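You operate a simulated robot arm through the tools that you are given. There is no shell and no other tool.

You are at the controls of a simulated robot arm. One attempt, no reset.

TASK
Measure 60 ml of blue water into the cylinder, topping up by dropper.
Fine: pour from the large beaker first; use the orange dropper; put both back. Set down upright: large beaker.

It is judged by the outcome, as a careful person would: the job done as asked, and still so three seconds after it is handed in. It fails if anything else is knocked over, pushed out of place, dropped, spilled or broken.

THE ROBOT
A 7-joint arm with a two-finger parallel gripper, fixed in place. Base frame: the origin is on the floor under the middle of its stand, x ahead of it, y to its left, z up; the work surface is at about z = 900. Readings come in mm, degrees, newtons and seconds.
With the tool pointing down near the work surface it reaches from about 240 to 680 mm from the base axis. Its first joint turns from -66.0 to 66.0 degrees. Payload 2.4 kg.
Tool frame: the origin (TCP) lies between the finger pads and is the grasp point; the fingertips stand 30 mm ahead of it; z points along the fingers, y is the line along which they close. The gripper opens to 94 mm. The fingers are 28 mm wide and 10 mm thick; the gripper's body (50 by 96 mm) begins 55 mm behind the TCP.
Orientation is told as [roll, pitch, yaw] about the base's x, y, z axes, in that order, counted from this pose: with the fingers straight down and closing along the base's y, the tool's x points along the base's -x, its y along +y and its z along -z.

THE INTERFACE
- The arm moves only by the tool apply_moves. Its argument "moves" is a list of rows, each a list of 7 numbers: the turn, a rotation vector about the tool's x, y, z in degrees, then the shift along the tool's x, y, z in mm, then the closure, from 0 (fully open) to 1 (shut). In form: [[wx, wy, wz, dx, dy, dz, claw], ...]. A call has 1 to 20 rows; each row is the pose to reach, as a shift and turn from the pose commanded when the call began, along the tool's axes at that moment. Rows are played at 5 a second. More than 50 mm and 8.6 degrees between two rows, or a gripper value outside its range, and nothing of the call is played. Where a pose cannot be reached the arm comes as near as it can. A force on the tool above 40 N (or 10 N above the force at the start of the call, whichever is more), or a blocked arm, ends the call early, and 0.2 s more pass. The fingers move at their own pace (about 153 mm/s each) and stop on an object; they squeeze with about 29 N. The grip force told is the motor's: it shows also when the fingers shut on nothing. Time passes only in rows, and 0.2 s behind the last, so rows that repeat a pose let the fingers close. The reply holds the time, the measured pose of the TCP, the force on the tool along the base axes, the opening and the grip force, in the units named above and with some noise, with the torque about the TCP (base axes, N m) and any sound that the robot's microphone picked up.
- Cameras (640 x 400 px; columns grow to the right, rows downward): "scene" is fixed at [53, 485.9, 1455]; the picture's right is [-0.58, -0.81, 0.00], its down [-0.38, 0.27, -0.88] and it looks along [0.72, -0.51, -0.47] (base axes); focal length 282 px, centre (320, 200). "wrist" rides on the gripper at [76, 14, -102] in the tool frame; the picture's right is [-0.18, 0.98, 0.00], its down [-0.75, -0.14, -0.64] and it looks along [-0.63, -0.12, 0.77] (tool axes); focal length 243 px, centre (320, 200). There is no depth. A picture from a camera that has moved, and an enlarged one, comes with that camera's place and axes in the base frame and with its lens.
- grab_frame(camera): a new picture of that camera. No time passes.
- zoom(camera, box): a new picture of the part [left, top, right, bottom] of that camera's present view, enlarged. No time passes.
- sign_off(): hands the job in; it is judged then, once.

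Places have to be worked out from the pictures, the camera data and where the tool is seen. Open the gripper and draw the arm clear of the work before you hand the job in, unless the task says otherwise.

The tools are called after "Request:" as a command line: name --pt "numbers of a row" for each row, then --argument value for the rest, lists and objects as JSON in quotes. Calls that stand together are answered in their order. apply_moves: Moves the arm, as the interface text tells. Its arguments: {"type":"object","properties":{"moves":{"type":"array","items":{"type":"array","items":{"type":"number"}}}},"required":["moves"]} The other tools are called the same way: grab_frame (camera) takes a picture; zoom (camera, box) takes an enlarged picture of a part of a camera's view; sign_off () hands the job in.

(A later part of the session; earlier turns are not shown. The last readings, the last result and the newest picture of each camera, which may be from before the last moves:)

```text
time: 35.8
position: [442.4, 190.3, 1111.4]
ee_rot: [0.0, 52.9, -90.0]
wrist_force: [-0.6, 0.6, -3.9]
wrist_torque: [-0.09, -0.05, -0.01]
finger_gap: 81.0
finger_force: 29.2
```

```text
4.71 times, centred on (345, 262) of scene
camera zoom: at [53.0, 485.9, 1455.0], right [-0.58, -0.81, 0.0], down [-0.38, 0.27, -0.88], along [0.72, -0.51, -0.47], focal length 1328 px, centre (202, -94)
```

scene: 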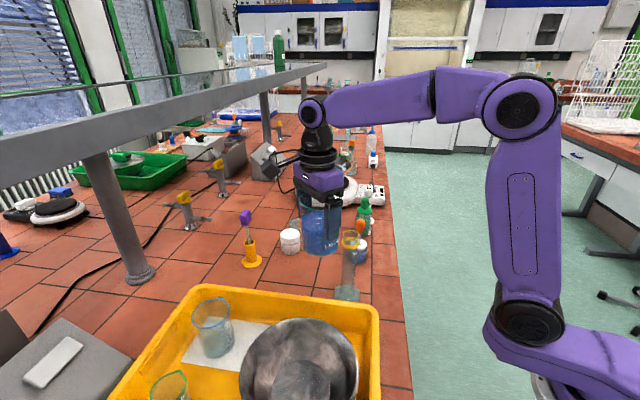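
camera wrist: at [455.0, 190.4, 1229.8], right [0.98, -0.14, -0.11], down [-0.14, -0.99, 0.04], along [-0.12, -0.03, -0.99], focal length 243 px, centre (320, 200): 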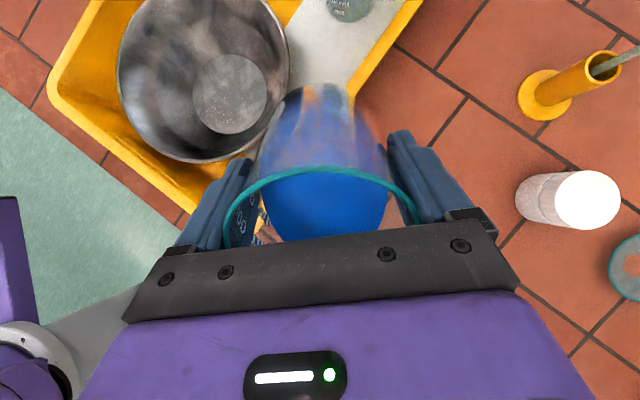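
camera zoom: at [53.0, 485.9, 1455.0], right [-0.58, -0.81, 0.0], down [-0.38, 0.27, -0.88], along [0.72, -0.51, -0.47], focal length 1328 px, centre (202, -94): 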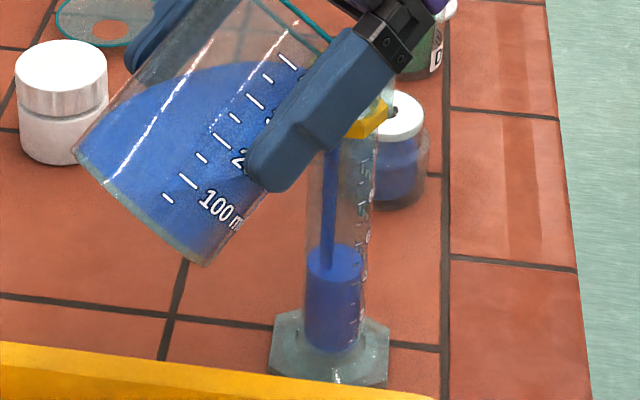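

Flow resumed and the level is about 45 ml and rising. I'll hold one short step and check.

Request:
apply_moves --pt "0 0 0 0 0 0 0.25"

Request:
zoom --camera "scene" --box '[310, 220, 380, 305]'

```text
time: 36.2
position: [442.7, 189.6, 1111.3]
ee_rot: [0.1, 53.0, -90.0]
wrist_force: [-0.7, 0.0, -3.6]
wrist_torque: [-0.06, -0.01, -0.01]
finger_gap: 80.9
finger_force: 28.8
```

```text
4.71 times, centred on (345, 262) of scene
camera zoom: at [53.0, 485.9, 1455.0], right [-0.58, -0.81, 0.0], down [-0.38, 0.27, -0.88], along [0.72, -0.51, -0.47], focal length 1328 px, centre (202, -94)
```

zoom: 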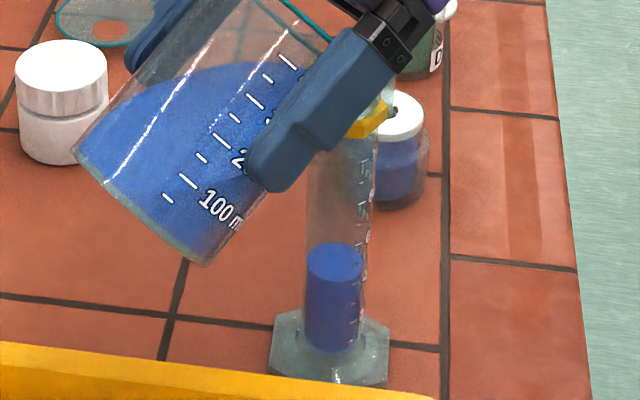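

It stopped again. I'll zoom in strongly on the cylinder to read the level against the graduations.

Request:
zoom --camera "scene" --box '[334, 248, 364, 298]'

Request:
zoom --camera "scene" --box '[338, 250, 358, 275]'

```text
8.00 times, centred on (349, 273) of scene
camera zoom: at [53.0, 485.9, 1455.0], right [-0.58, -0.81, 0.0], down [-0.38, 0.27, -0.88], along [0.72, -0.51, -0.47], focal length 2258 px, centre (88, -384)
```

zoom: 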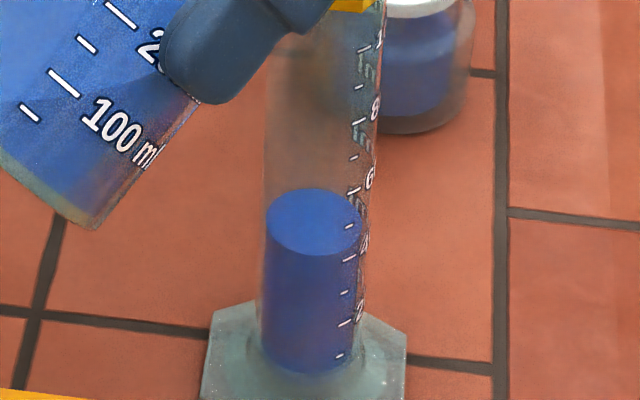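

```text
16.00 times, centred on (348, 262) of scene
camera zoom: at [53.0, 485.9, 1455.0], right [-0.58, -0.81, 0.0], down [-0.38, 0.27, -0.88], along [0.72, -0.51, -0.47], focal length 4516 px, centre (-128, -800)
```

zoom: 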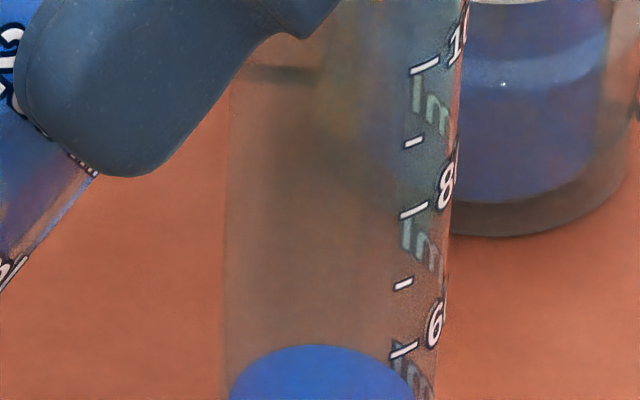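

Against the graduations the level is about 42 ml. I'll move in finer 0.5° steps from here.

Request:
apply_moves --pt "0 0.25 0 0.16 0 -0.2 0.25" --pt "0 0.5 0 0.32 0 -0.41 0.25" --pt "0 0.5 0 0.32 0 -0.41 0.25" --pt "0 0.5 0 0.32 0 -0.41 0.25"

Request:
zoom --camera "scene" --box '[334, 248, 364, 298]'

```text
time: 37.2
position: [442.2, 190.4, 1111.5]
ee_rot: [0.0, 53.5, -90.0]
wrist_force: [0.2, 0.9, -3.9]
wrist_torque: [-0.1, 0.02, 0.0]
finger_gap: 81.0
finger_force: 29.3
```

```text
8.00 times, centred on (349, 273) of scene
camera zoom: at [53.0, 485.9, 1455.0], right [-0.58, -0.81, 0.0], down [-0.38, 0.27, -0.88], along [0.72, -0.51, -0.47], focal length 2258 px, centre (88, -384)
```

zoom: 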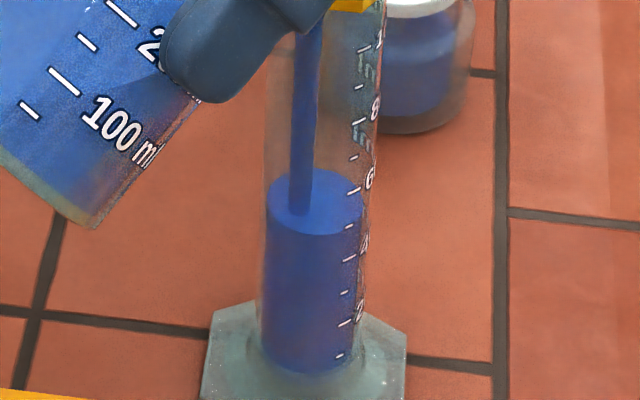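

It's pouring and the level is about 48 ml. I'll hold one short step and check again.

Request:
apply_moves --pt "0 0 0 0 0 0 0.25"

Request:
zoom --camera "scene" --box '[334, 248, 364, 298]'

```text
time: 37.6
position: [441.7, 190.0, 1111.2]
ee_rot: [0.0, 53.5, -90.0]
wrist_force: [0.0, 0.6, -4.4]
wrist_torque: [-0.1, -0.03, -0.02]
finger_gap: 80.7
finger_force: 29.4
```

```text
8.00 times, centred on (349, 273) of scene
camera zoom: at [53.0, 485.9, 1455.0], right [-0.58, -0.81, 0.0], down [-0.38, 0.27, -0.88], along [0.72, -0.51, -0.47], focal length 2258 px, centre (88, -384)
```

zoom: 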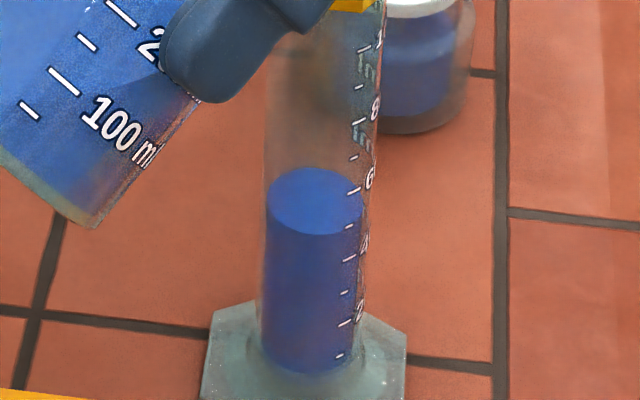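

It stopped at about 48–50 ml. I'll zoom in further around the surface to read it more precisely.

Request:
zoom --camera "scene" --box '[340, 265, 356, 280]'

```text
16.00 times, centred on (348, 272) of scene
camera zoom: at [53.0, 485.9, 1455.0], right [-0.58, -0.81, 0.0], down [-0.38, 0.27, -0.88], along [0.72, -0.51, -0.47], focal length 4516 px, centre (-128, -960)
```

zoom: 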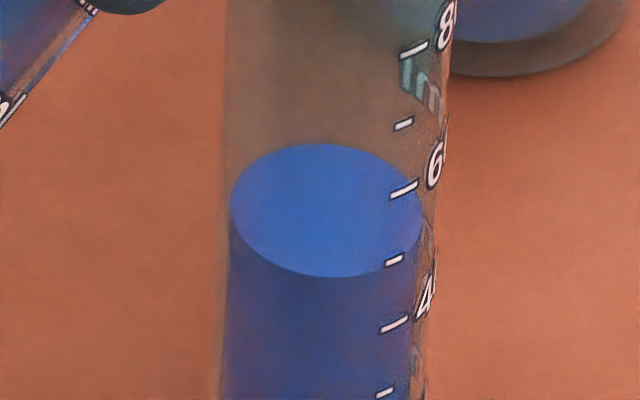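

The level is about 49 ml. One more 0.5° step should bring it to about 54–56 ml.

Request:
apply_moves --pt "0 0.25 0 0.16 0 -0.2 0.25" --pt "0 0.5 0 0.33 0 -0.4 0.25" --pt "0 0.5 0 0.33 0 -0.4 0.25" --pt "0 0.5 0 0.33 0 -0.4 0.25"

Request:
zoom --camera "scene" --box '[340, 262, 356, 277]'

Request:
zoom --camera "scene" --box '[334, 248, 364, 298]'

```text
time: 38.6
position: [442.1, 189.2, 1111.9]
ee_rot: [-0.1, 54.0, -90.0]
wrist_force: [0.0, -0.8, -4.0]
wrist_torque: [-0.1, 0.01, -0.02]
finger_gap: 81.0
finger_force: 29.1
```

```text
16.00 times, centred on (348, 270) of scene
camera zoom: at [53.0, 485.9, 1455.0], right [-0.58, -0.81, 0.0], down [-0.38, 0.27, -0.88], along [0.72, -0.51, -0.47], focal length 4516 px, centre (-128, -912)
```

zoom: 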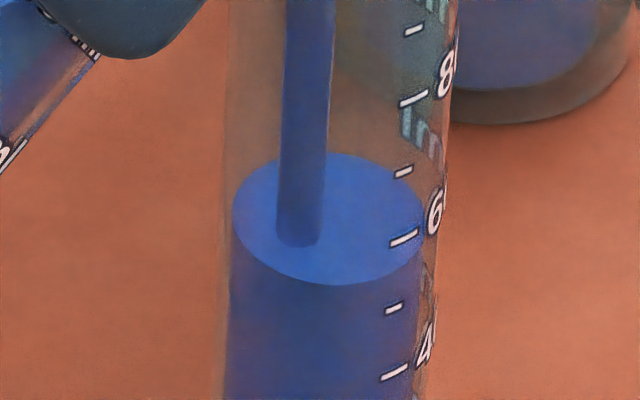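

```text
8.00 times, centred on (349, 273) of scene
camera zoom: at [53.0, 485.9, 1455.0], right [-0.58, -0.81, 0.0], down [-0.38, 0.27, -0.88], along [0.72, -0.51, -0.47], focal length 2258 px, centre (88, -384)
```

zoom: 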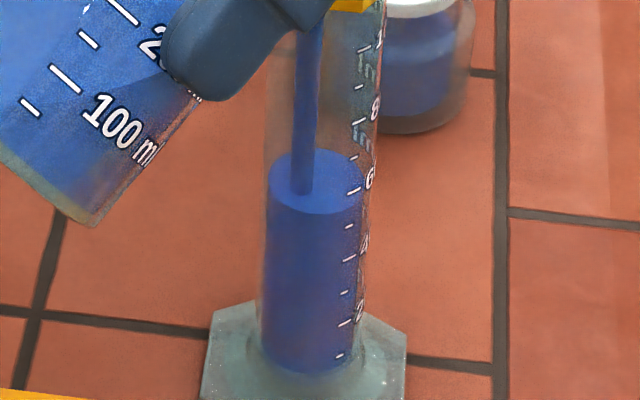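

The level is about 55 ml and still pouring slightly. I'll hold one short step, then read again.

Request:
apply_moves --pt "0 0 0 0 0 0 0.25"

Request:
zoom --camera "scene" --box '[340, 262, 356, 277]'

```text
time: 39.0
position: [441.6, 190.1, 1113.0]
ee_rot: [0.0, 54.0, -90.0]
wrist_force: [0.1, -0.1, -3.0]
wrist_torque: [-0.06, -0.02, 0.0]
finger_gap: 81.0
finger_force: 29.5
```

```text
16.00 times, centred on (348, 270) of scene
camera zoom: at [53.0, 485.9, 1455.0], right [-0.58, -0.81, 0.0], down [-0.38, 0.27, -0.88], along [0.72, -0.51, -0.47], focal length 4516 px, centre (-128, -912)
```

zoom: 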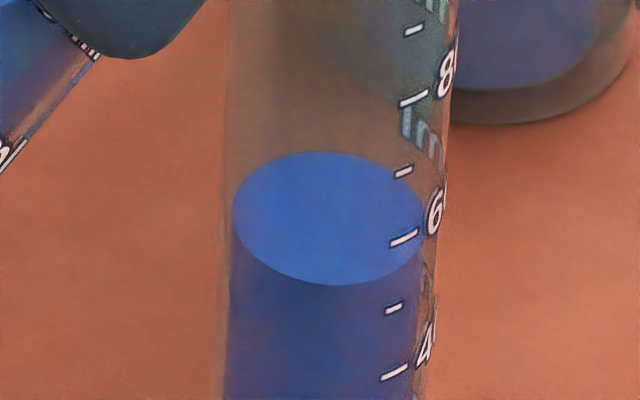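

It stopped at about 55 ml. A small 0.2° step should add about 2 ml, leaving the last few for the dropper.

Request:
apply_moves --pt "0 0.1 0 0.07 0 -0.08 0.25" --pt "0 0.2 0 0.13 0 -0.16 0.25" --pt "0 0.2 0 0.13 0 -0.16 0.25"

Request:
zoom --camera "scene" --box '[340, 262, 356, 277]'

```text
time: 39.8
position: [441.0, 189.3, 1113.2]
ee_rot: [0.0, 54.2, -90.0]
wrist_force: [0.6, -0.2, -4.2]
wrist_torque: [-0.07, 0.01, 0.01]
finger_gap: 80.9
finger_force: 29.0
```

```text
16.00 times, centred on (348, 270) of scene
camera zoom: at [53.0, 485.9, 1455.0], right [-0.58, -0.81, 0.0], down [-0.38, 0.27, -0.88], along [0.72, -0.51, -0.47], focal length 4516 px, centre (-128, -912)
```

zoom: 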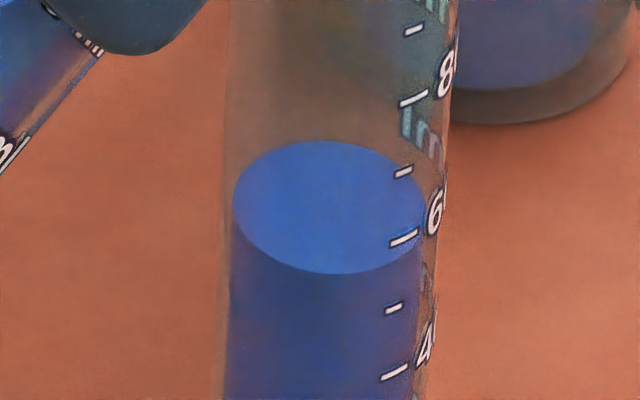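

The level reads about 56 ml. A final 0.15° nudge should bring it to around 57.5 ml.

Request:
apply_moves --pt "0 0.08 0 0.05 0 -0.06 0.25" --pt "0 0.15 0 0.1 0 -0.12 0.25" --pt "0 0.15 0 0.1 0 -0.12 0.25"

Request:
zoom --camera "scene" --box '[340, 262, 356, 277]'

```text
time: 40.6
position: [443.4, 189.7, 1113.0]
ee_rot: [0.0, 54.4, -90.0]
wrist_force: [0.6, -0.6, -3.0]
wrist_torque: [-0.09, -0.01, 0.0]
finger_gap: 80.6
finger_force: 29.3
```

```text
16.00 times, centred on (348, 270) of scene
camera zoom: at [53.0, 485.9, 1455.0], right [-0.58, -0.81, 0.0], down [-0.38, 0.27, -0.88], along [0.72, -0.51, -0.47], focal length 4516 px, centre (-128, -912)
```

zoom: 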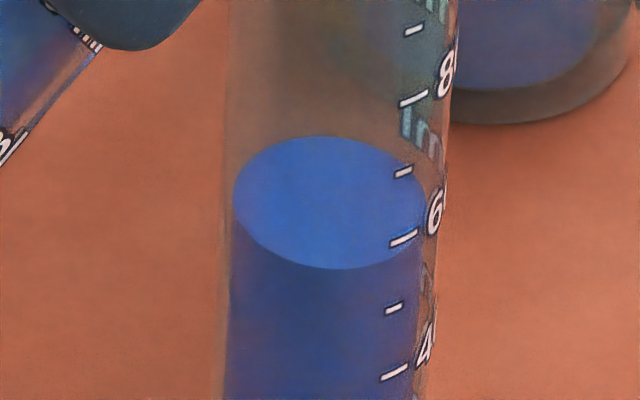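

The reading is about 57 ml, which is a good point to stop pouring. I'll tilt the beaker back to 38° with the spout still over the cylinder, rising slightly.

Request:
apply_moves --pt "0 -2 0 0.1 0 0.4 0.25" --pt "0 -4 0 0.2 0 0.8 0.25" --pt "0 -6 0 0.4 0 1.2 0.25" --pt "0 -8.4 0 0.57 0 1.76 0.25" --pt "0 -10.5 0 0.3 0 2.1 0.25" --pt "0 -12.5 0 0.1 0 2.4 0.25" --pt "0 -14.5 0 -0.1 0 2.7 0.25" --pt "0 -16.35 0 -0.22 0 2.95 0.25" --pt "0 -16.35 0 -0.22 0 2.95 0.25" --pt "0 -16.35 0 -0.22 0 2.95 0.25"

Request:
zoom --camera "scene" --box '[280, 180, 400, 310]'

```text
time: 42.8
position: [442.1, 193.4, 1110.6]
ee_rot: [0.0, 38.0, -90.0]
wrist_force: [0.3, 0.0, -3.6]
wrist_torque: [-0.08, 0.02, 0.03]
finger_gap: 81.1
finger_force: 29.4
```

```text
3.08 times, centred on (340, 245) of scene
camera zoom: at [53.0, 485.9, 1455.0], right [-0.58, -0.81, 0.0], down [-0.38, 0.27, -0.88], along [0.72, -0.51, -0.47], focal length 869 px, centre (258, 62)
```

zoom: 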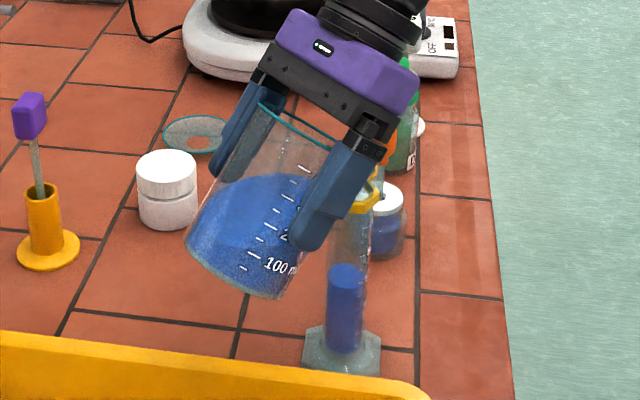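

The pour is cut off and the beaker is at 38°. I'll raise it straight up and back, away from the cylinder.

Request:
apply_moves --pt "0 0 0 3 0 -4 0.25" --pt "0 0 0 10 0 -11 0.25" --pt "0 0 0 19 0 -18 0.25" --pt "0 0 0 28 0 -24 0.25" --pt "0 0 0 37 0 -29 0.25" --pt "0 0 0 45 0 -32 0.25" --pt "0 0 0 51 0 -33.6 0.25" --pt "0 0 0 53.7 0 -34.2 0.25" --pt "0 0 0 53.7 0 -34.2 0.25"

Request:
apply_moves --pt "0 -1.5 0 0 0 0 0.25" --pt "0 -4 0 0 0 0 0.25" --pt "0 -7 0 0 0 0 0.25" --pt "0 -10 0 0 0 0 0.25" --pt "0 -13 0 0 0 0 0.25" --pt "0 -16 0 0 0 0 0.25" --pt "0 -19 0 0 0 0 0.25" --pt "0 -22 0 0 0 0 0.25" --pt "0 -25 0 0 0 0 0.25" --pt "0 -28 0 0 0 0 0.25" --pt "0 -31 0 0 0 0 0.25" --pt "0 -34 0 0 0 0 0.25" --pt "0 -36.5 0 0 0 0 0.25" --pt "0 -38 0 0 0 0 0.25" --pt "0 -38 0 0 0 0 0.25"

Request:
zoom --camera "scene" --box '[220, 160, 400, 310]'

```text
time: 44.8
position: [442.1, 213.6, 1172.5]
ee_rot: [0.0, 38.1, -89.9]
wrist_force: [0.5, -0.6, -3.3]
wrist_torque: [-0.07, -0.01, 0.04]
finger_gap: 80.6
finger_force: 28.8
```

```text
time: 48.0
position: [441.4, 213.6, 1170.4]
ee_rot: [0.0, -0.1, -89.9]
wrist_force: [0.1, 0.2, -3.5]
wrist_torque: [0.0, 0.04, 0.01]
finger_gap: 81.4
finger_force: 28.9
```

```text
2.67 times, centred on (310, 235) of scene
camera zoom: at [53.0, 485.9, 1455.0], right [-0.58, -0.81, 0.0], down [-0.38, 0.27, -0.88], along [0.72, -0.51, -0.47], focal length 753 px, centre (347, 107)
```

zoom: 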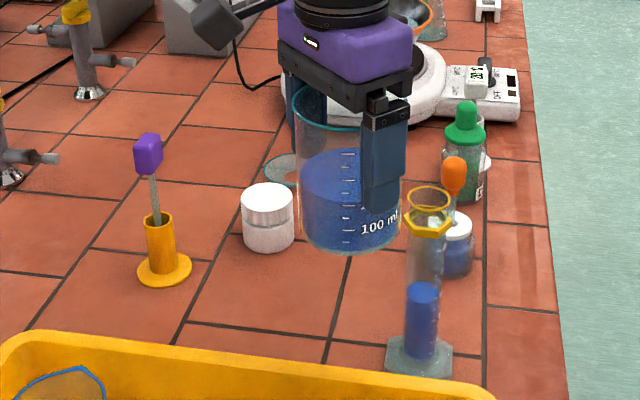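

The beaker is upright at standoff with about 57 ml in the cylinder. I'll carry it back over its original spot with the reverse turn.

Request:
apply_moves --pt "0 0 -1 1 3 1 0.25" --pt "0 0 -3 3 10 4 0.25" --pt "0 0 -6.6 7 22 10 0.25" --pt "0 0 -11 11 36 18 0.25" --pt "0 0 -15.4 16 50 28 0.25" --pt "0 0 -19.8 20 64 40 0.25" --pt "0 0 -24.2 24 78 53 0.25" --pt "0 0 -28.6 28 91 66 0.25" --pt "0 0 -33 32 104 80 0.25" --pt "0 0 -37.4 36 117 95 0.25" --pt "0 0 -41 39.5 128 110 0.25" --pt "0 0 -43 41.5 133.5 122 0.25" --pt "0 0 -44 42.2 135.5 128 0.25" --pt "0 0 -44 42.2 135.5 130 0.25" --pt "0 0 -44 42.2 135.5 130 0.25"

Request:
zoom --camera "scene" --box '[210, 180, 370, 300]'

```text
time: 51.2
position: [576.5, 255.2, 1041.8]
ee_rot: [0.0, 0.0, -46.0]
wrist_force: [-0.2, -0.1, -3.0]
wrist_torque: [-0.02, 0.02, 0.02]
finger_gap: 80.9
finger_force: 28.7
```

```text
3.33 times, centred on (290, 240) of scene
camera zoom: at [53.1, 485.9, 1455.0], right [-0.58, -0.81, 0.0], down [-0.38, 0.27, -0.88], along [0.72, -0.51, -0.47], focal length 941 px, centre (420, 67)
```

zoom: 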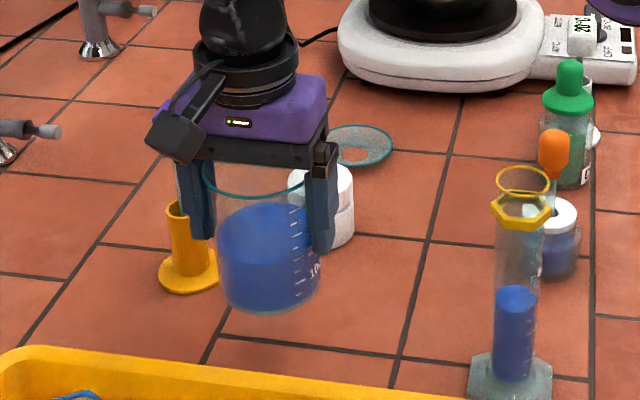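

I'm above the original spot. I'll lower gently, slowing near the table.

Request:
apply_moves --pt "0 0 0 0 0 6 0.25" --pt "0 0 0 0 0 18 0.25" --pt "0 0 0 0 0 30 0.25" --pt "0 0 0 0 0 42 0.25" --pt "0 0 0 0 0 52 0.25" --pt "0 0 0 0 0 59 0.25" --pt "0 0 0 0 0 63 0.25" --pt "0 0 0 0 0 64.5 0.25" --pt "0 0 0 0 0 64.5 0.25"

Request:
zoom --camera "scene" --box '[220, 190, 340, 300]'

```text
time: 53.2
position: [576.1, 254.4, 975.7]
ee_rot: [0.0, 0.1, -46.0]
wrist_force: [-0.7, 0.8, -4.1]
wrist_torque: [0.02, 0.03, -0.02]
finger_gap: 81.0
finger_force: 29.3
```

```text
3.64 times, centred on (280, 245) of scene
camera zoom: at [53.1, 485.9, 1455.0], right [-0.58, -0.81, 0.0], down [-0.38, 0.27, -0.88], along [0.72, -0.51, -0.47], focal length 1026 px, centre (466, 36)
```

zoom: 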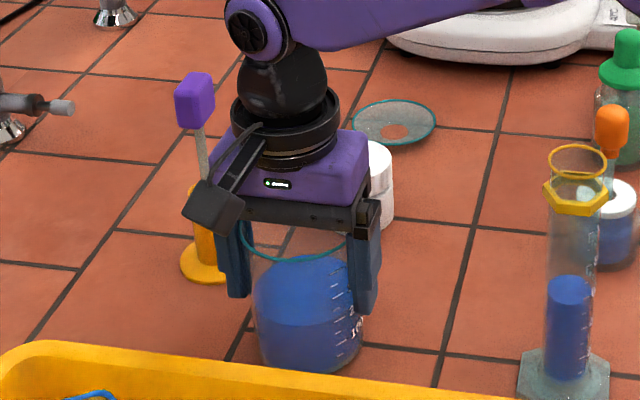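

The force still shows the load hanging, so the beaker is a few mm above the table. I'll step down 1 mm at a time until the table takes the weight.

Request:
apply_moves --pt "0 0 0 0 0 1 0.25" --pt "0 0 0 0 0 2 0.25" --pt "0 0 0 0 0 2.5 0.25" --pt "0 0 0 0 0 2.5 0.25"

```text
time: 54.2
position: [576.9, 255.0, 972.8]
ee_rot: [0.0, 0.1, -46.1]
wrist_force: [1.0, 0.3, -4.7]
wrist_torque: [0.03, -0.01, 0.0]
finger_gap: 81.0
finger_force: 28.9
```

It's still hanging at about 4 N, so I'll continue down in half-millimetre steps.

Request:
apply_moves --pt "0 0 0 0 0 0.5 0.25" --pt "0 0 0 0 0 1 0.25" --pt "0 0 0 0 0 1 0.25"

```text
time: 55.0
position: [577.5, 254.2, 973.7]
ee_rot: [0.2, -0.2, -45.9]
wrist_force: [2.2, -0.3, 8.0]
wrist_torque: [0.1, 0.28, 0.01]
finger_gap: 81.1
finger_force: 29.2
```

The table is in contact, now reading +8 N. I'll ease up by half a millimetre and open the fingers gradually.

Request:
apply_moves --pt "0 0 0 0 0 -0.5 0.25" --pt "0 0 0 0 0 -0.5 0.13" --pt "0 0 0 0 0 -0.5 0.1" --pt "0 0 0 0 0 -0.5 0.05" --pt "0 0 0 0 0 -0.5 0" --pt "0 0 0 0 0 -0.5 0"

Request:
zoom --camera "scene" --box '[220, 190, 340, 300]'

Request:
grab_frame --camera "wrist"

```text
time: 56.4
position: [578.0, 254.7, 972.9]
ee_rot: [-0.1, 0.0, -46.0]
wrist_force: [0.6, 0.3, 0.5]
wrist_torque: [-0.01, 0.04, 0.02]
finger_gap: 94.2
finger_force: 0.1
```

```text
3.64 times, centred on (280, 245) of scene
camera zoom: at [53.0, 485.9, 1455.0], right [-0.58, -0.81, 0.0], down [-0.38, 0.27, -0.88], along [0.72, -0.51, -0.47], focal length 1026 px, centre (466, 36)
```

zoom: 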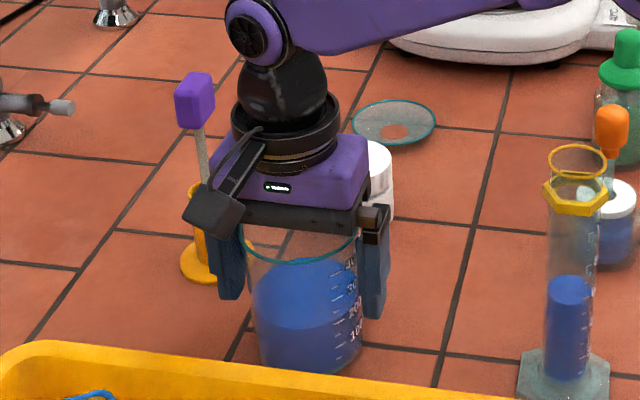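

```text
taken
camera wrist: at [533.6, 319.3, 1074.6], right [0.83, 0.55, 0.0], down [0.42, -0.64, 0.64], along [0.35, -0.54, -0.77], focal length 243 px, centre (320, 200)
```

wrist: 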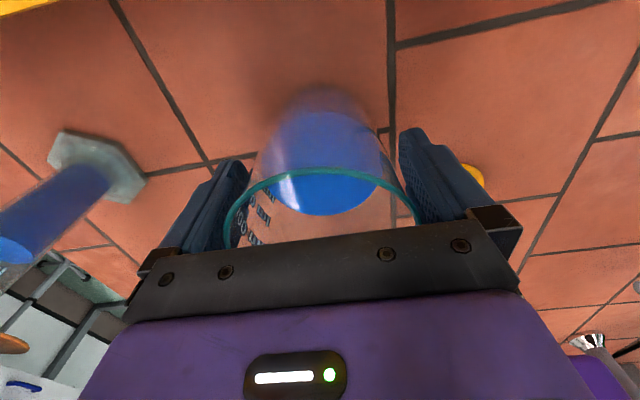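

The beaker is released and upright, with clearance on both sides. I'll retract straight up slowly.

Request:
apply_moves --pt "0 0 0 0 0 -10 0" --pt "0 0 0 0 0 -25 0" --pt "0 0 0 0 0 -45 0" --pt "0 0 0 0 0 -70 0" --pt "0 0 0 0 0 -100 0" --pt "0 0 0 0 0 -130 0" --pt "0 0 0 0 0 -130 0"

Request:
zoom --camera "scene" --box '[220, 190, 400, 310]'

Request:
grab_frame --camera "wrist"

```text
time: 58.0
position: [577.4, 253.6, 1103.0]
ee_rot: [0.0, 0.0, -46.0]
wrist_force: [-0.2, 0.3, -0.3]
wrist_torque: [0.02, -0.01, 0.02]
finger_gap: 94.1
finger_force: 0.0
```

```text
3.33 times, centred on (310, 250) of scene
camera zoom: at [53.0, 485.9, 1455.0], right [-0.58, -0.81, 0.0], down [-0.38, 0.27, -0.88], along [0.72, -0.51, -0.47], focal length 941 px, centre (353, 33)
```

zoom: 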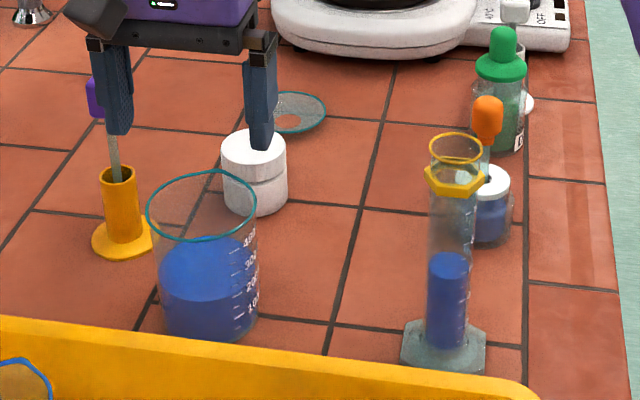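

```text
taken
camera wrist: at [533.9, 319.3, 1205.2], right [0.83, 0.55, 0.0], down [0.42, -0.64, 0.64], along [0.35, -0.54, -0.77], focal length 243 px, centre (320, 200)
```

wrist: 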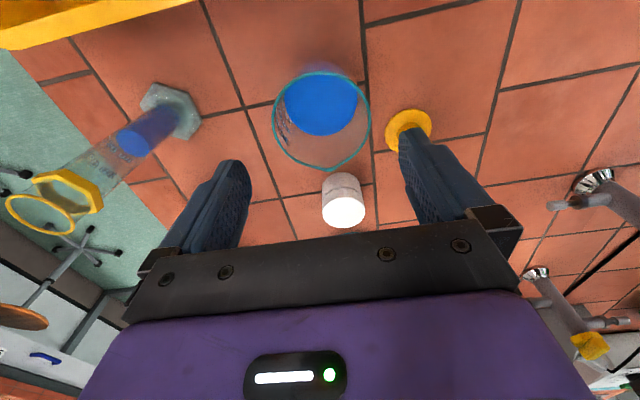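

The beaker is back in place upright. Next I'll move the open gripper to a low viewing pose on the −x side of the cylinder, so I can read the level with little parallax.

Request:
apply_moves --pt "0 0 0 0 0 -25 0" --pt "0 0 0 0 0 -50 0" --pt "0 0 -6 14 -35 -50 0" --pt "0 0 -12 28 -70 -50 0" --pt "0 0 -18 43 -105 -50 0" --pt "0 0 -24 57 -140 -50 0" --pt "0 0 -30 71 -175 -50 0" --pt "0 0 -36 85 -210 -50 0" --pt "0 0 -42 100 -244 -50 0" --pt "0 0 -46 113.3 -277 -50 0" --pt "0 0 -46 113.3 -277 -50 0"

Request:
grab_frame --camera "scene"

Request:
grab_frame --camera "wrist"

```text
time: 60.4
position: [301.4, 145.3, 1154.1]
ee_rot: [0.0, -0.1, 0.1]
wrist_force: [-0.1, 0.0, 0.0]
wrist_torque: [0.02, -0.02, 0.01]
finger_gap: 93.9
finger_force: 0.0
```

```text
taken
```

scene: 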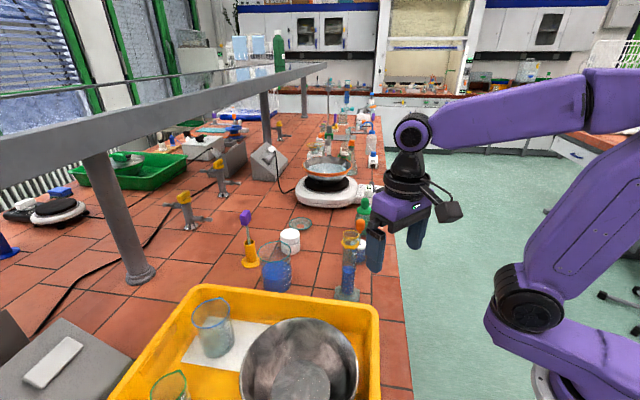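

```text
taken
camera wrist: at [224.6, 159.7, 1256.0], right [0.18, 0.98, 0.0], down [0.75, -0.14, 0.64], along [0.63, -0.12, -0.77], focal length 243 px, centre (320, 200)
```

wrist: 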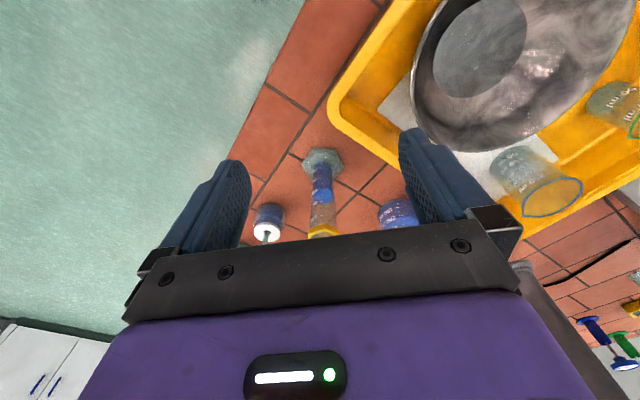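

The cylinder is visible between the fingers. I'll tilt the tool outward by 30° in place, at a safe height, to flatten the camera's viewing angle.

Request:
apply_moves --pt "0 -8 0 0 0 0 0" --pt "0 -16 0 0 0 0 0" --pt "0 -24 0 0 0 0 0" --pt "0 -30 0 0 0 0 0" --pt "0 -30 0 0 0 0 0"

Request:
grab_frame --camera "wrist"

Request:
zoom --camera "wrist" --box '[290, 60, 350, 160]'

```text
time: 61.6
position: [301.0, 144.2, 1153.0]
ee_rot: [0.0, -30.2, 0.0]
wrist_force: [0.0, 0.5, -0.4]
wrist_torque: [-0.01, 0.03, 0.01]
finger_gap: 94.0
finger_force: 0.1
```

```text
taken
camera wrist: at [182.1, 158.6, 1203.1], right [0.16, 0.98, 0.09], down [0.33, -0.14, 0.93], along [0.93, -0.12, -0.35], focal length 243 px, centre (320, 200)
```

wrist: 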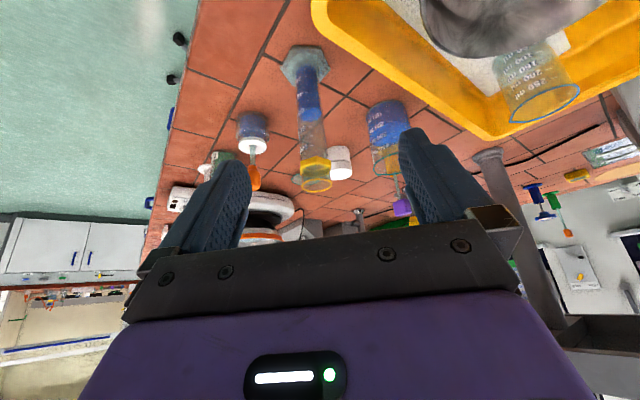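

```text
4.00 times, centred on (320, 110) of wrist
camera zoom: at [182.1, 158.6, 1203.1], right [0.16, 0.98, 0.09], down [0.33, -0.14, 0.93], along [0.93, -0.12, -0.35], focal length 970 px, centre (320, 560)
```

zoom: 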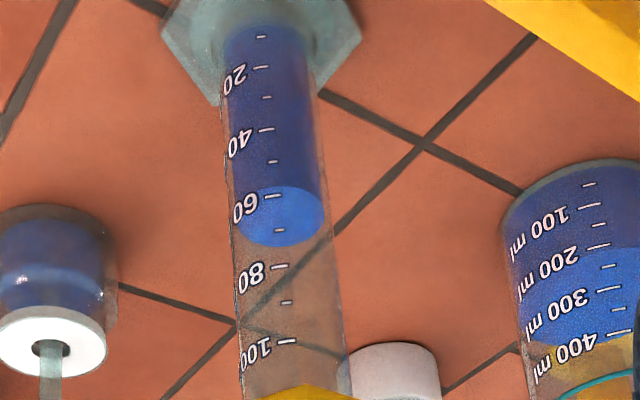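

Upside-down in this view, the liquid's near edge sits just below the 60 mark, at about 56–57 ml. I'll lower the camera for a flatter angle and a better reading.

Request:
apply_moves --pt "0 0 0 14 0 24.5 0" --pt "0 0 0 28 0 49 0" --pt "0 0 0 42.5 0 73.6 0" --pt "0 0 0 42.5 0 73.6 0"

Request:
grab_frame --camera "wrist"

Request:
zoom --camera "wrist" --box '[290, 110, 340, 210]'

```text
time: 62.6
position: [302.5, 145.6, 1069.0]
ee_rot: [0.0, -30.0, -0.1]
wrist_force: [-0.4, 0.1, 0.1]
wrist_torque: [0.01, -0.02, -0.04]
finger_gap: 94.0
finger_force: 0.0
out of reach, approached as far as the arm can: row 2
```

```text
taken
camera wrist: at [183.1, 159.1, 1119.3], right [0.16, 0.98, 0.09], down [0.33, -0.14, 0.93], along [0.93, -0.12, -0.35], focal length 243 px, centre (320, 200)
```

wrist: 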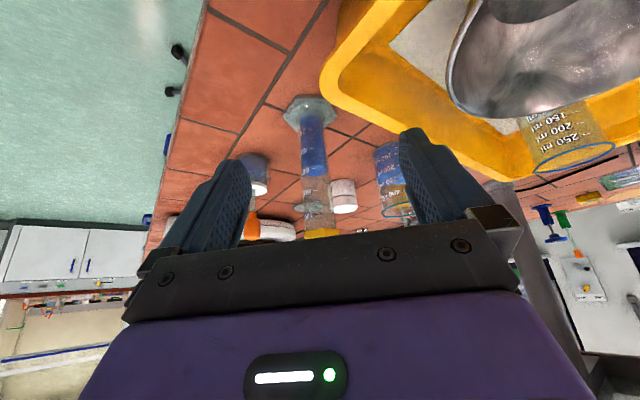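

```text
4.00 times, centred on (315, 160) of wrist
camera zoom: at [183.1, 159.1, 1119.3], right [0.16, 0.98, 0.09], down [0.33, -0.14, 0.93], along [0.93, -0.12, -0.35], focal length 970 px, centre (340, 360)
```

zoom: 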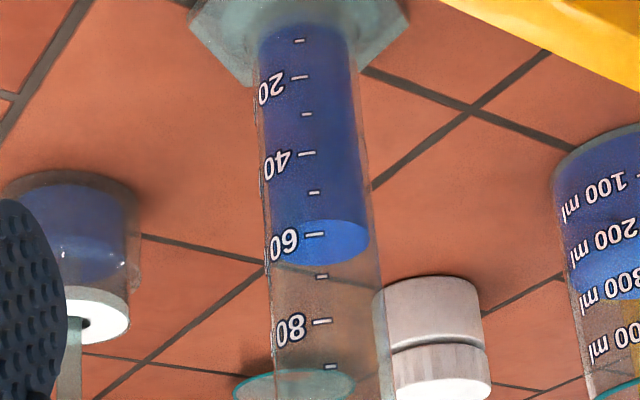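

This view is flatter. I'll zoom in tightly on the 60 mark and the surface.

Request:
zoom --camera "wrist" --box '[300, 156, 332, 180]'

```text
16.00 times, centred on (316, 168) of wrist
camera zoom: at [183.1, 159.1, 1119.3], right [0.16, 0.98, 0.09], down [0.33, -0.14, 0.93], along [0.93, -0.12, -0.35], focal length 3882 px, centre (384, 712)
```

zoom: 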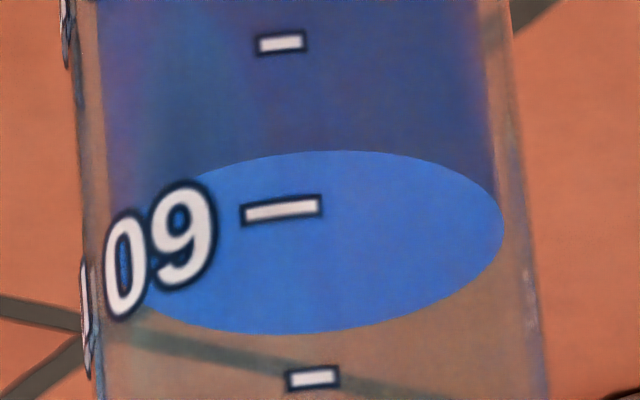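

The near edge reads about 56.4 ml, so about 3.6 ml is still needed from the dropper. I'll look closely at the orange dropper and its bottle.

Request:
zoom --camera "scene" --box '[340, 205, 390, 275]'

Request:
zoom --camera "wrist" --box '[225, 140, 305, 250]'

```text
5.71 times, centred on (365, 240) of scene
camera zoom: at [53.1, 485.8, 1455.0], right [-0.58, -0.81, 0.0], down [-0.38, 0.27, -0.88], along [0.72, -0.51, -0.47], focal length 1613 px, centre (63, -29)
```

zoom: 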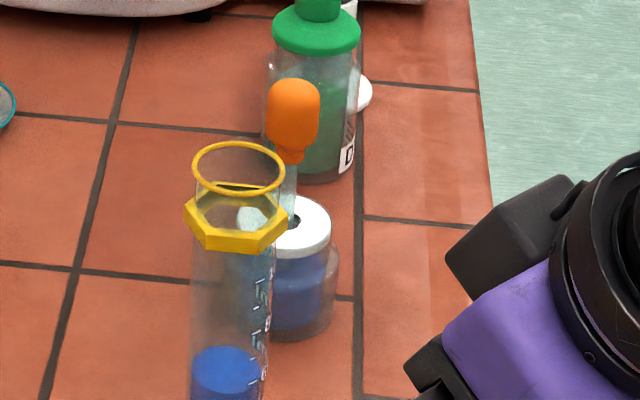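

```text
3.64 times, centred on (265, 195) of wrist
camera zoom: at [183.1, 159.1, 1119.3], right [0.16, 0.98, 0.09], down [0.33, -0.14, 0.93], along [0.93, -0.12, -0.35], focal length 882 px, centre (520, 218)
```

zoom: 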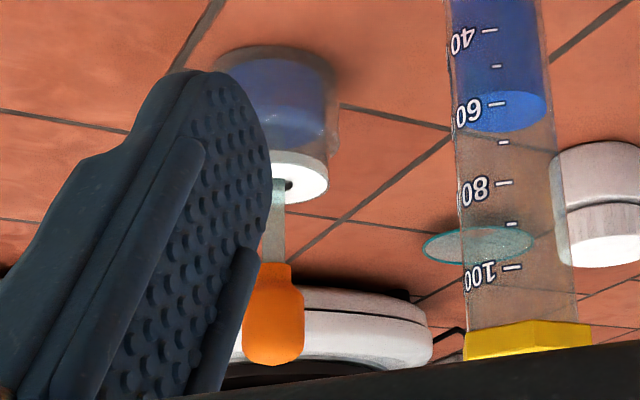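

The dropper has an orange bulb about 25 mm wide centred near z 1017, standing in a capped bottle of blue water at about (528, 6). I'll rise, straighten the tool, and move above it for alignment.

Request:
apply_moves --pt "0 0 0 -20 0 -35 0" --pt "0 0 0 -40 0 -70 0" --pt "0 8 0 -60 0 -105 0" --pt "0 16 0 -65 0 -112.6 0" --pt "0 24 0 -65 0 -112.6 0" --pt "0 30 0 -65 0 -112.6 0" --pt "0 30 0 -65 0 -112.6 0"

Request:
apply_moves --pt "0 0 0 -38 -23 5 0" --pt "0 0 0 -76 -46 10 0" --pt "0 0 0 -114 -69 15 0" --pt "0 0 0 -152 -92 20 0" --pt "0 0 0 -190 -116 25 0" --pt "0 0 0 -226 -139 35 0" --pt "0 0 0 -226 -139 35 0"

Request:
grab_frame --camera "wrist"

Request:
grab_frame --camera "scene"

```text
time: 64.2
position: [298.6, 143.4, 1197.8]
ee_rot: [0.0, 0.1, 0.0]
wrist_force: [-0.6, 0.3, -0.6]
wrist_torque: [-0.01, -0.02, 0.0]
finger_gap: 94.0
finger_force: 0.1
```

```text
time: 65.8
position: [525.0, 3.3, 1160.7]
ee_rot: [0.1, 0.0, 0.0]
wrist_force: [1.0, -0.2, -0.2]
wrist_torque: [-0.02, 0.0, 0.01]
finger_gap: 93.8
finger_force: 0.1
```

```text
taken
camera wrist: at [447.8, 19.2, 1263.5], right [0.18, 0.98, 0.0], down [0.75, -0.14, 0.64], along [0.63, -0.12, -0.77], focal length 243 px, centre (320, 200)
```

wrist: 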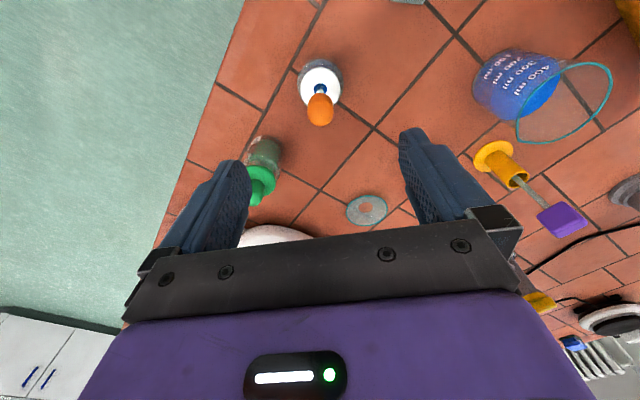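

```text
taken
```

scene: 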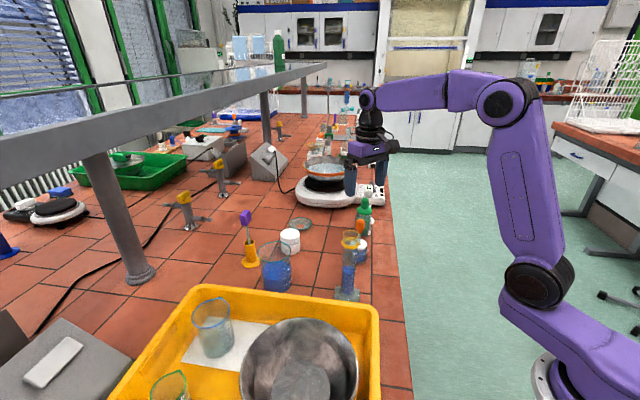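

The dropper is now in clear view below. I'll zoom the wrist camera on it to fix its position.

Request:
zoom --camera "wrist" --box '[285, 45, 365, 140]'

Request:
zoom --camera "scene" --box '[340, 205, 390, 275]'

```text
4.21 times, centred on (325, 92) of wrist
camera zoom: at [447.8, 19.2, 1263.5], right [0.18, 0.98, 0.0], down [0.75, -0.14, 0.64], along [0.63, -0.12, -0.77], focal length 1022 px, centre (299, 653)
```

zoom: 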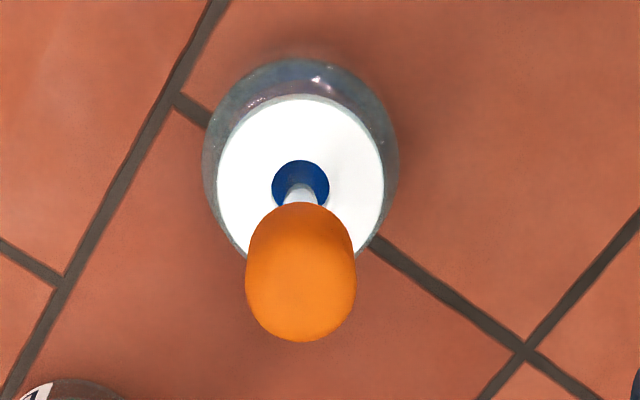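

```text
5.71 times, centred on (365, 240) of scene
camera zoom: at [53.0, 485.9, 1455.0], right [-0.58, -0.81, 0.0], down [-0.38, 0.27, -0.88], along [0.72, -0.51, -0.47], focal length 1613 px, centre (63, -29)
```

zoom: 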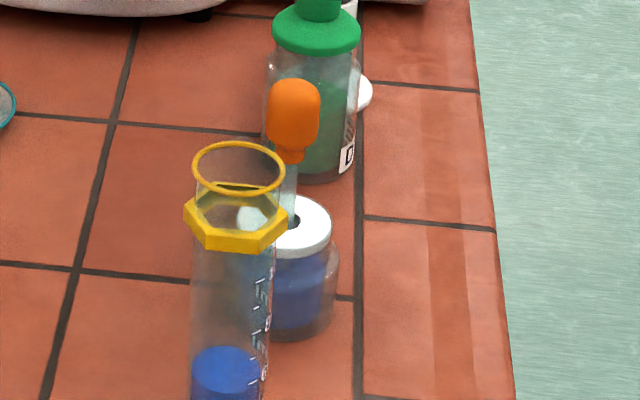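

The bulb works out at about (532, 4), some 9 mm further out in x than the tool. I'll shift and descend until the fingertips are just above the bulb top, then recheck.

Request:
apply_moves --pt "0 0 0 -4.5 -1 20 0" --pt "0 0 0 -8.5 -1.5 45 0" --pt "0 0 0 -8.5 -1.5 75 0" --pt "0 0 0 -8.5 -1.5 75 0"

Request:
grab_frame --camera "wrist"

Request:
zoom --camera "scene" --box '[330, 190, 400, 275]'

```text
time: 66.8
position: [534.3, 3.3, 1086.3]
ee_rot: [0.0, 0.0, 0.0]
wrist_force: [0.0, 0.3, -0.1]
wrist_torque: [0.06, 0.01, 0.0]
finger_gap: 94.1
finger_force: 0.0
```

```text
taken
camera wrist: at [456.6, 18.4, 1187.4], right [0.18, 0.98, 0.0], down [0.75, -0.14, 0.64], along [0.63, -0.12, -0.77], focal length 243 px, centre (320, 200)
```

wrist: 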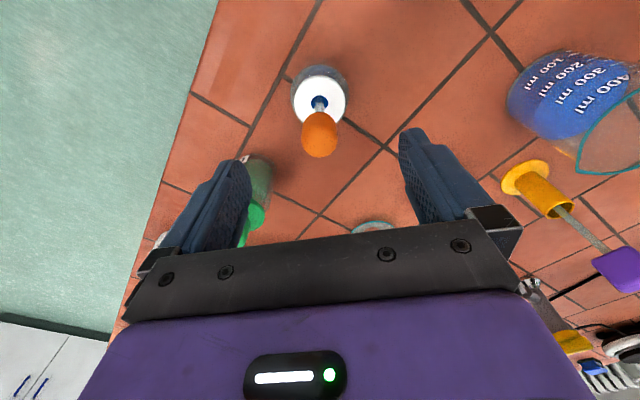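

```text
4.71 times, centred on (365, 232) of scene
camera zoom: at [53.0, 485.9, 1455.0], right [-0.58, -0.81, 0.0], down [-0.38, 0.27, -0.88], along [0.72, -0.51, -0.47], focal length 1328 px, centre (108, 47)
```

zoom: 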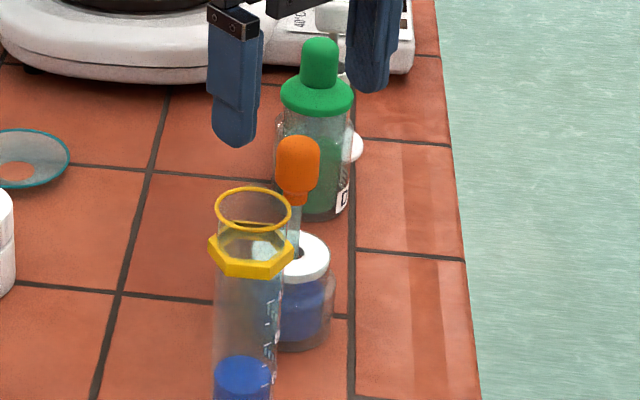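

The bulb is centred between the fingers to within about 1 mm. I'll descend to put the grasp point at mid-bulb, z of about 1019, with the fingers still open.

Request:
apply_moves --pt "0 0 0 1 -0.6 20 0" --pt "0 0 0 1 -0.6 40 0" --pt "0 0 0 1 -0.6 58 0" --pt "0 0 0 1 -0.6 66.5 0" --pt "0 0 0 1 -0.6 66.5 0"

Request:
grab_frame --camera "wrist"

Request:
zoom --camera "scene" --box '[330, 190, 400, 275]'

```text
time: 68.0
position: [532.4, 6.0, 1021.4]
ee_rot: [0.1, 0.0, -0.1]
wrist_force: [0.0, -0.3, -0.2]
wrist_torque: [0.02, 0.01, 0.02]
finger_gap: 94.1
finger_force: 0.2
```

```text
taken
camera wrist: at [455.1, 19.0, 1122.8], right [0.18, 0.98, 0.0], down [0.75, -0.14, 0.64], along [0.63, -0.12, -0.77], focal length 243 px, centre (320, 200)
```

wrist: 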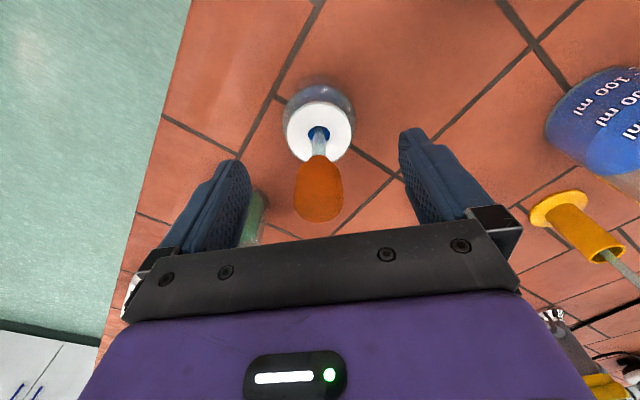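

```text
4.71 times, centred on (365, 232) of scene
camera zoom: at [53.0, 485.9, 1455.0], right [-0.58, -0.81, 0.0], down [-0.38, 0.27, -0.88], along [0.72, -0.51, -0.47], focal length 1328 px, centre (108, 47)
```

zoom: 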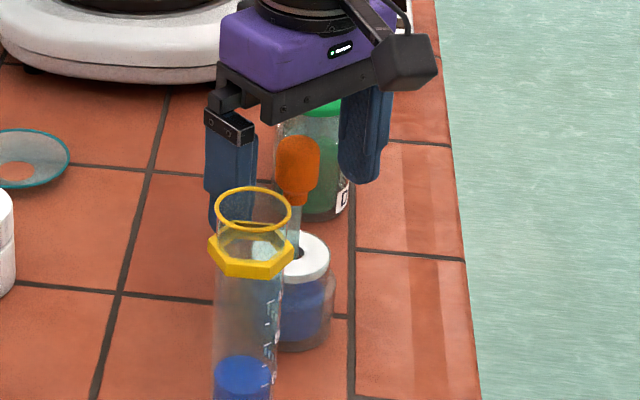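

The bulb coincides with the grasp point. I'll close stepwise to about 27 mm first and watch for contact.

Request:
apply_moves --pt "0 0 0 0 0 0 0.2" --pt "0 0 0 0 0 0 0.4" --pt "0 0 0 0 0 0 0.6" --pt "0 0 0 0 0 0 0.68" --pt "0 0 0 0 0 0 0.71" --pt "0 0 0 0 0 0 0.71"

Request:
zoom --camera "scene" --box '[330, 190, 400, 275]'

Request:
grab_frame --camera "wrist"

```text
time: 69.4
position: [531.4, 5.1, 1020.9]
ee_rot: [0.0, 0.0, 0.0]
wrist_force: [-0.2, -0.5, 1.4]
wrist_torque: [-0.01, -0.05, 0.0]
finger_gap: 27.3
finger_force: 0.1
```

```text
4.71 times, centred on (365, 232) of scene
camera zoom: at [53.0, 485.9, 1455.0], right [-0.58, -0.81, 0.0], down [-0.38, 0.27, -0.88], along [0.72, -0.51, -0.47], focal length 1328 px, centre (108, 47)
```

zoom: 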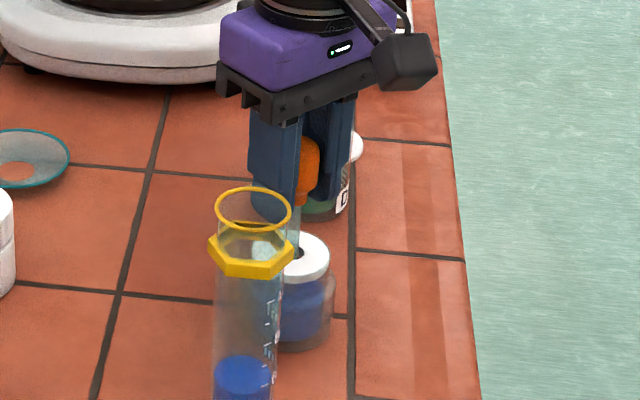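

```text
taken
camera wrist: at [455.1, 19.0, 1123.0], right [0.18, 0.98, 0.0], down [0.75, -0.14, 0.64], along [0.63, -0.12, -0.77], focal length 243 px, centre (320, 200)
```

wrist: 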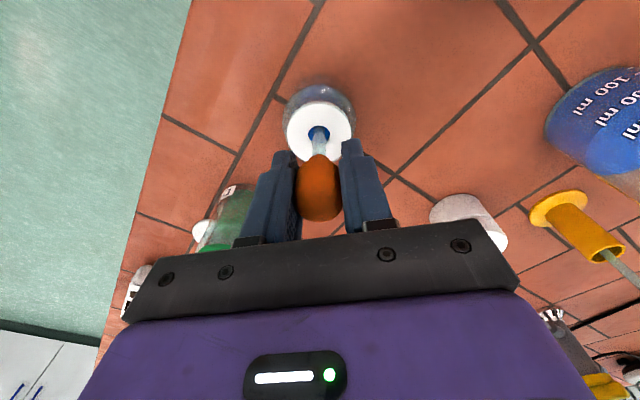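

There's no contact yet at 27.3 mm, so I'll close a little more.

Request:
apply_moves --pt "0 0 0 0 0 0 0.72" --pt "0 0 0 0 0 0 0.73" --pt "0 0 0 0 0 0 0.73"

Request:
apply_moves --pt "0 0 0 0 0 0 0.74" --pt "0 0 0 0 0 0 0.75" --pt "0 0 0 0 0 0 0.75"

Request:
zoom --camera "wrist" --box '[260, 70, 380, 240]'

```text
time: 70.2
position: [532.8, 4.2, 1020.1]
ee_rot: [0.1, 0.0, 0.1]
wrist_force: [-0.4, 0.5, 0.4]
wrist_torque: [0.0, 0.02, 0.01]
finger_gap: 25.6
finger_force: 0.4
```

```text
time: 71.0
position: [533.0, 4.9, 1021.2]
ee_rot: [0.1, 0.0, 0.0]
wrist_force: [0.1, 0.8, 0.1]
wrist_torque: [0.01, 0.0, 0.03]
finger_gap: 24.8
finger_force: 1.0
```

```text
2.35 times, centred on (320, 155) of wrist
camera zoom: at [455.1, 19.0, 1123.0], right [0.18, 0.98, 0.0], down [0.75, -0.14, 0.64], along [0.63, -0.12, -0.77], focal length 571 px, centre (320, 306)
```

zoom: 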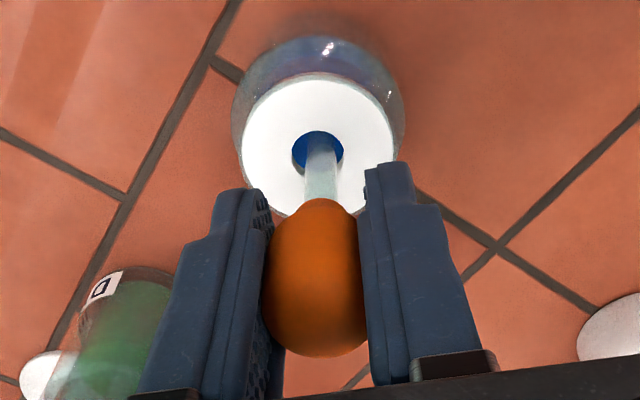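

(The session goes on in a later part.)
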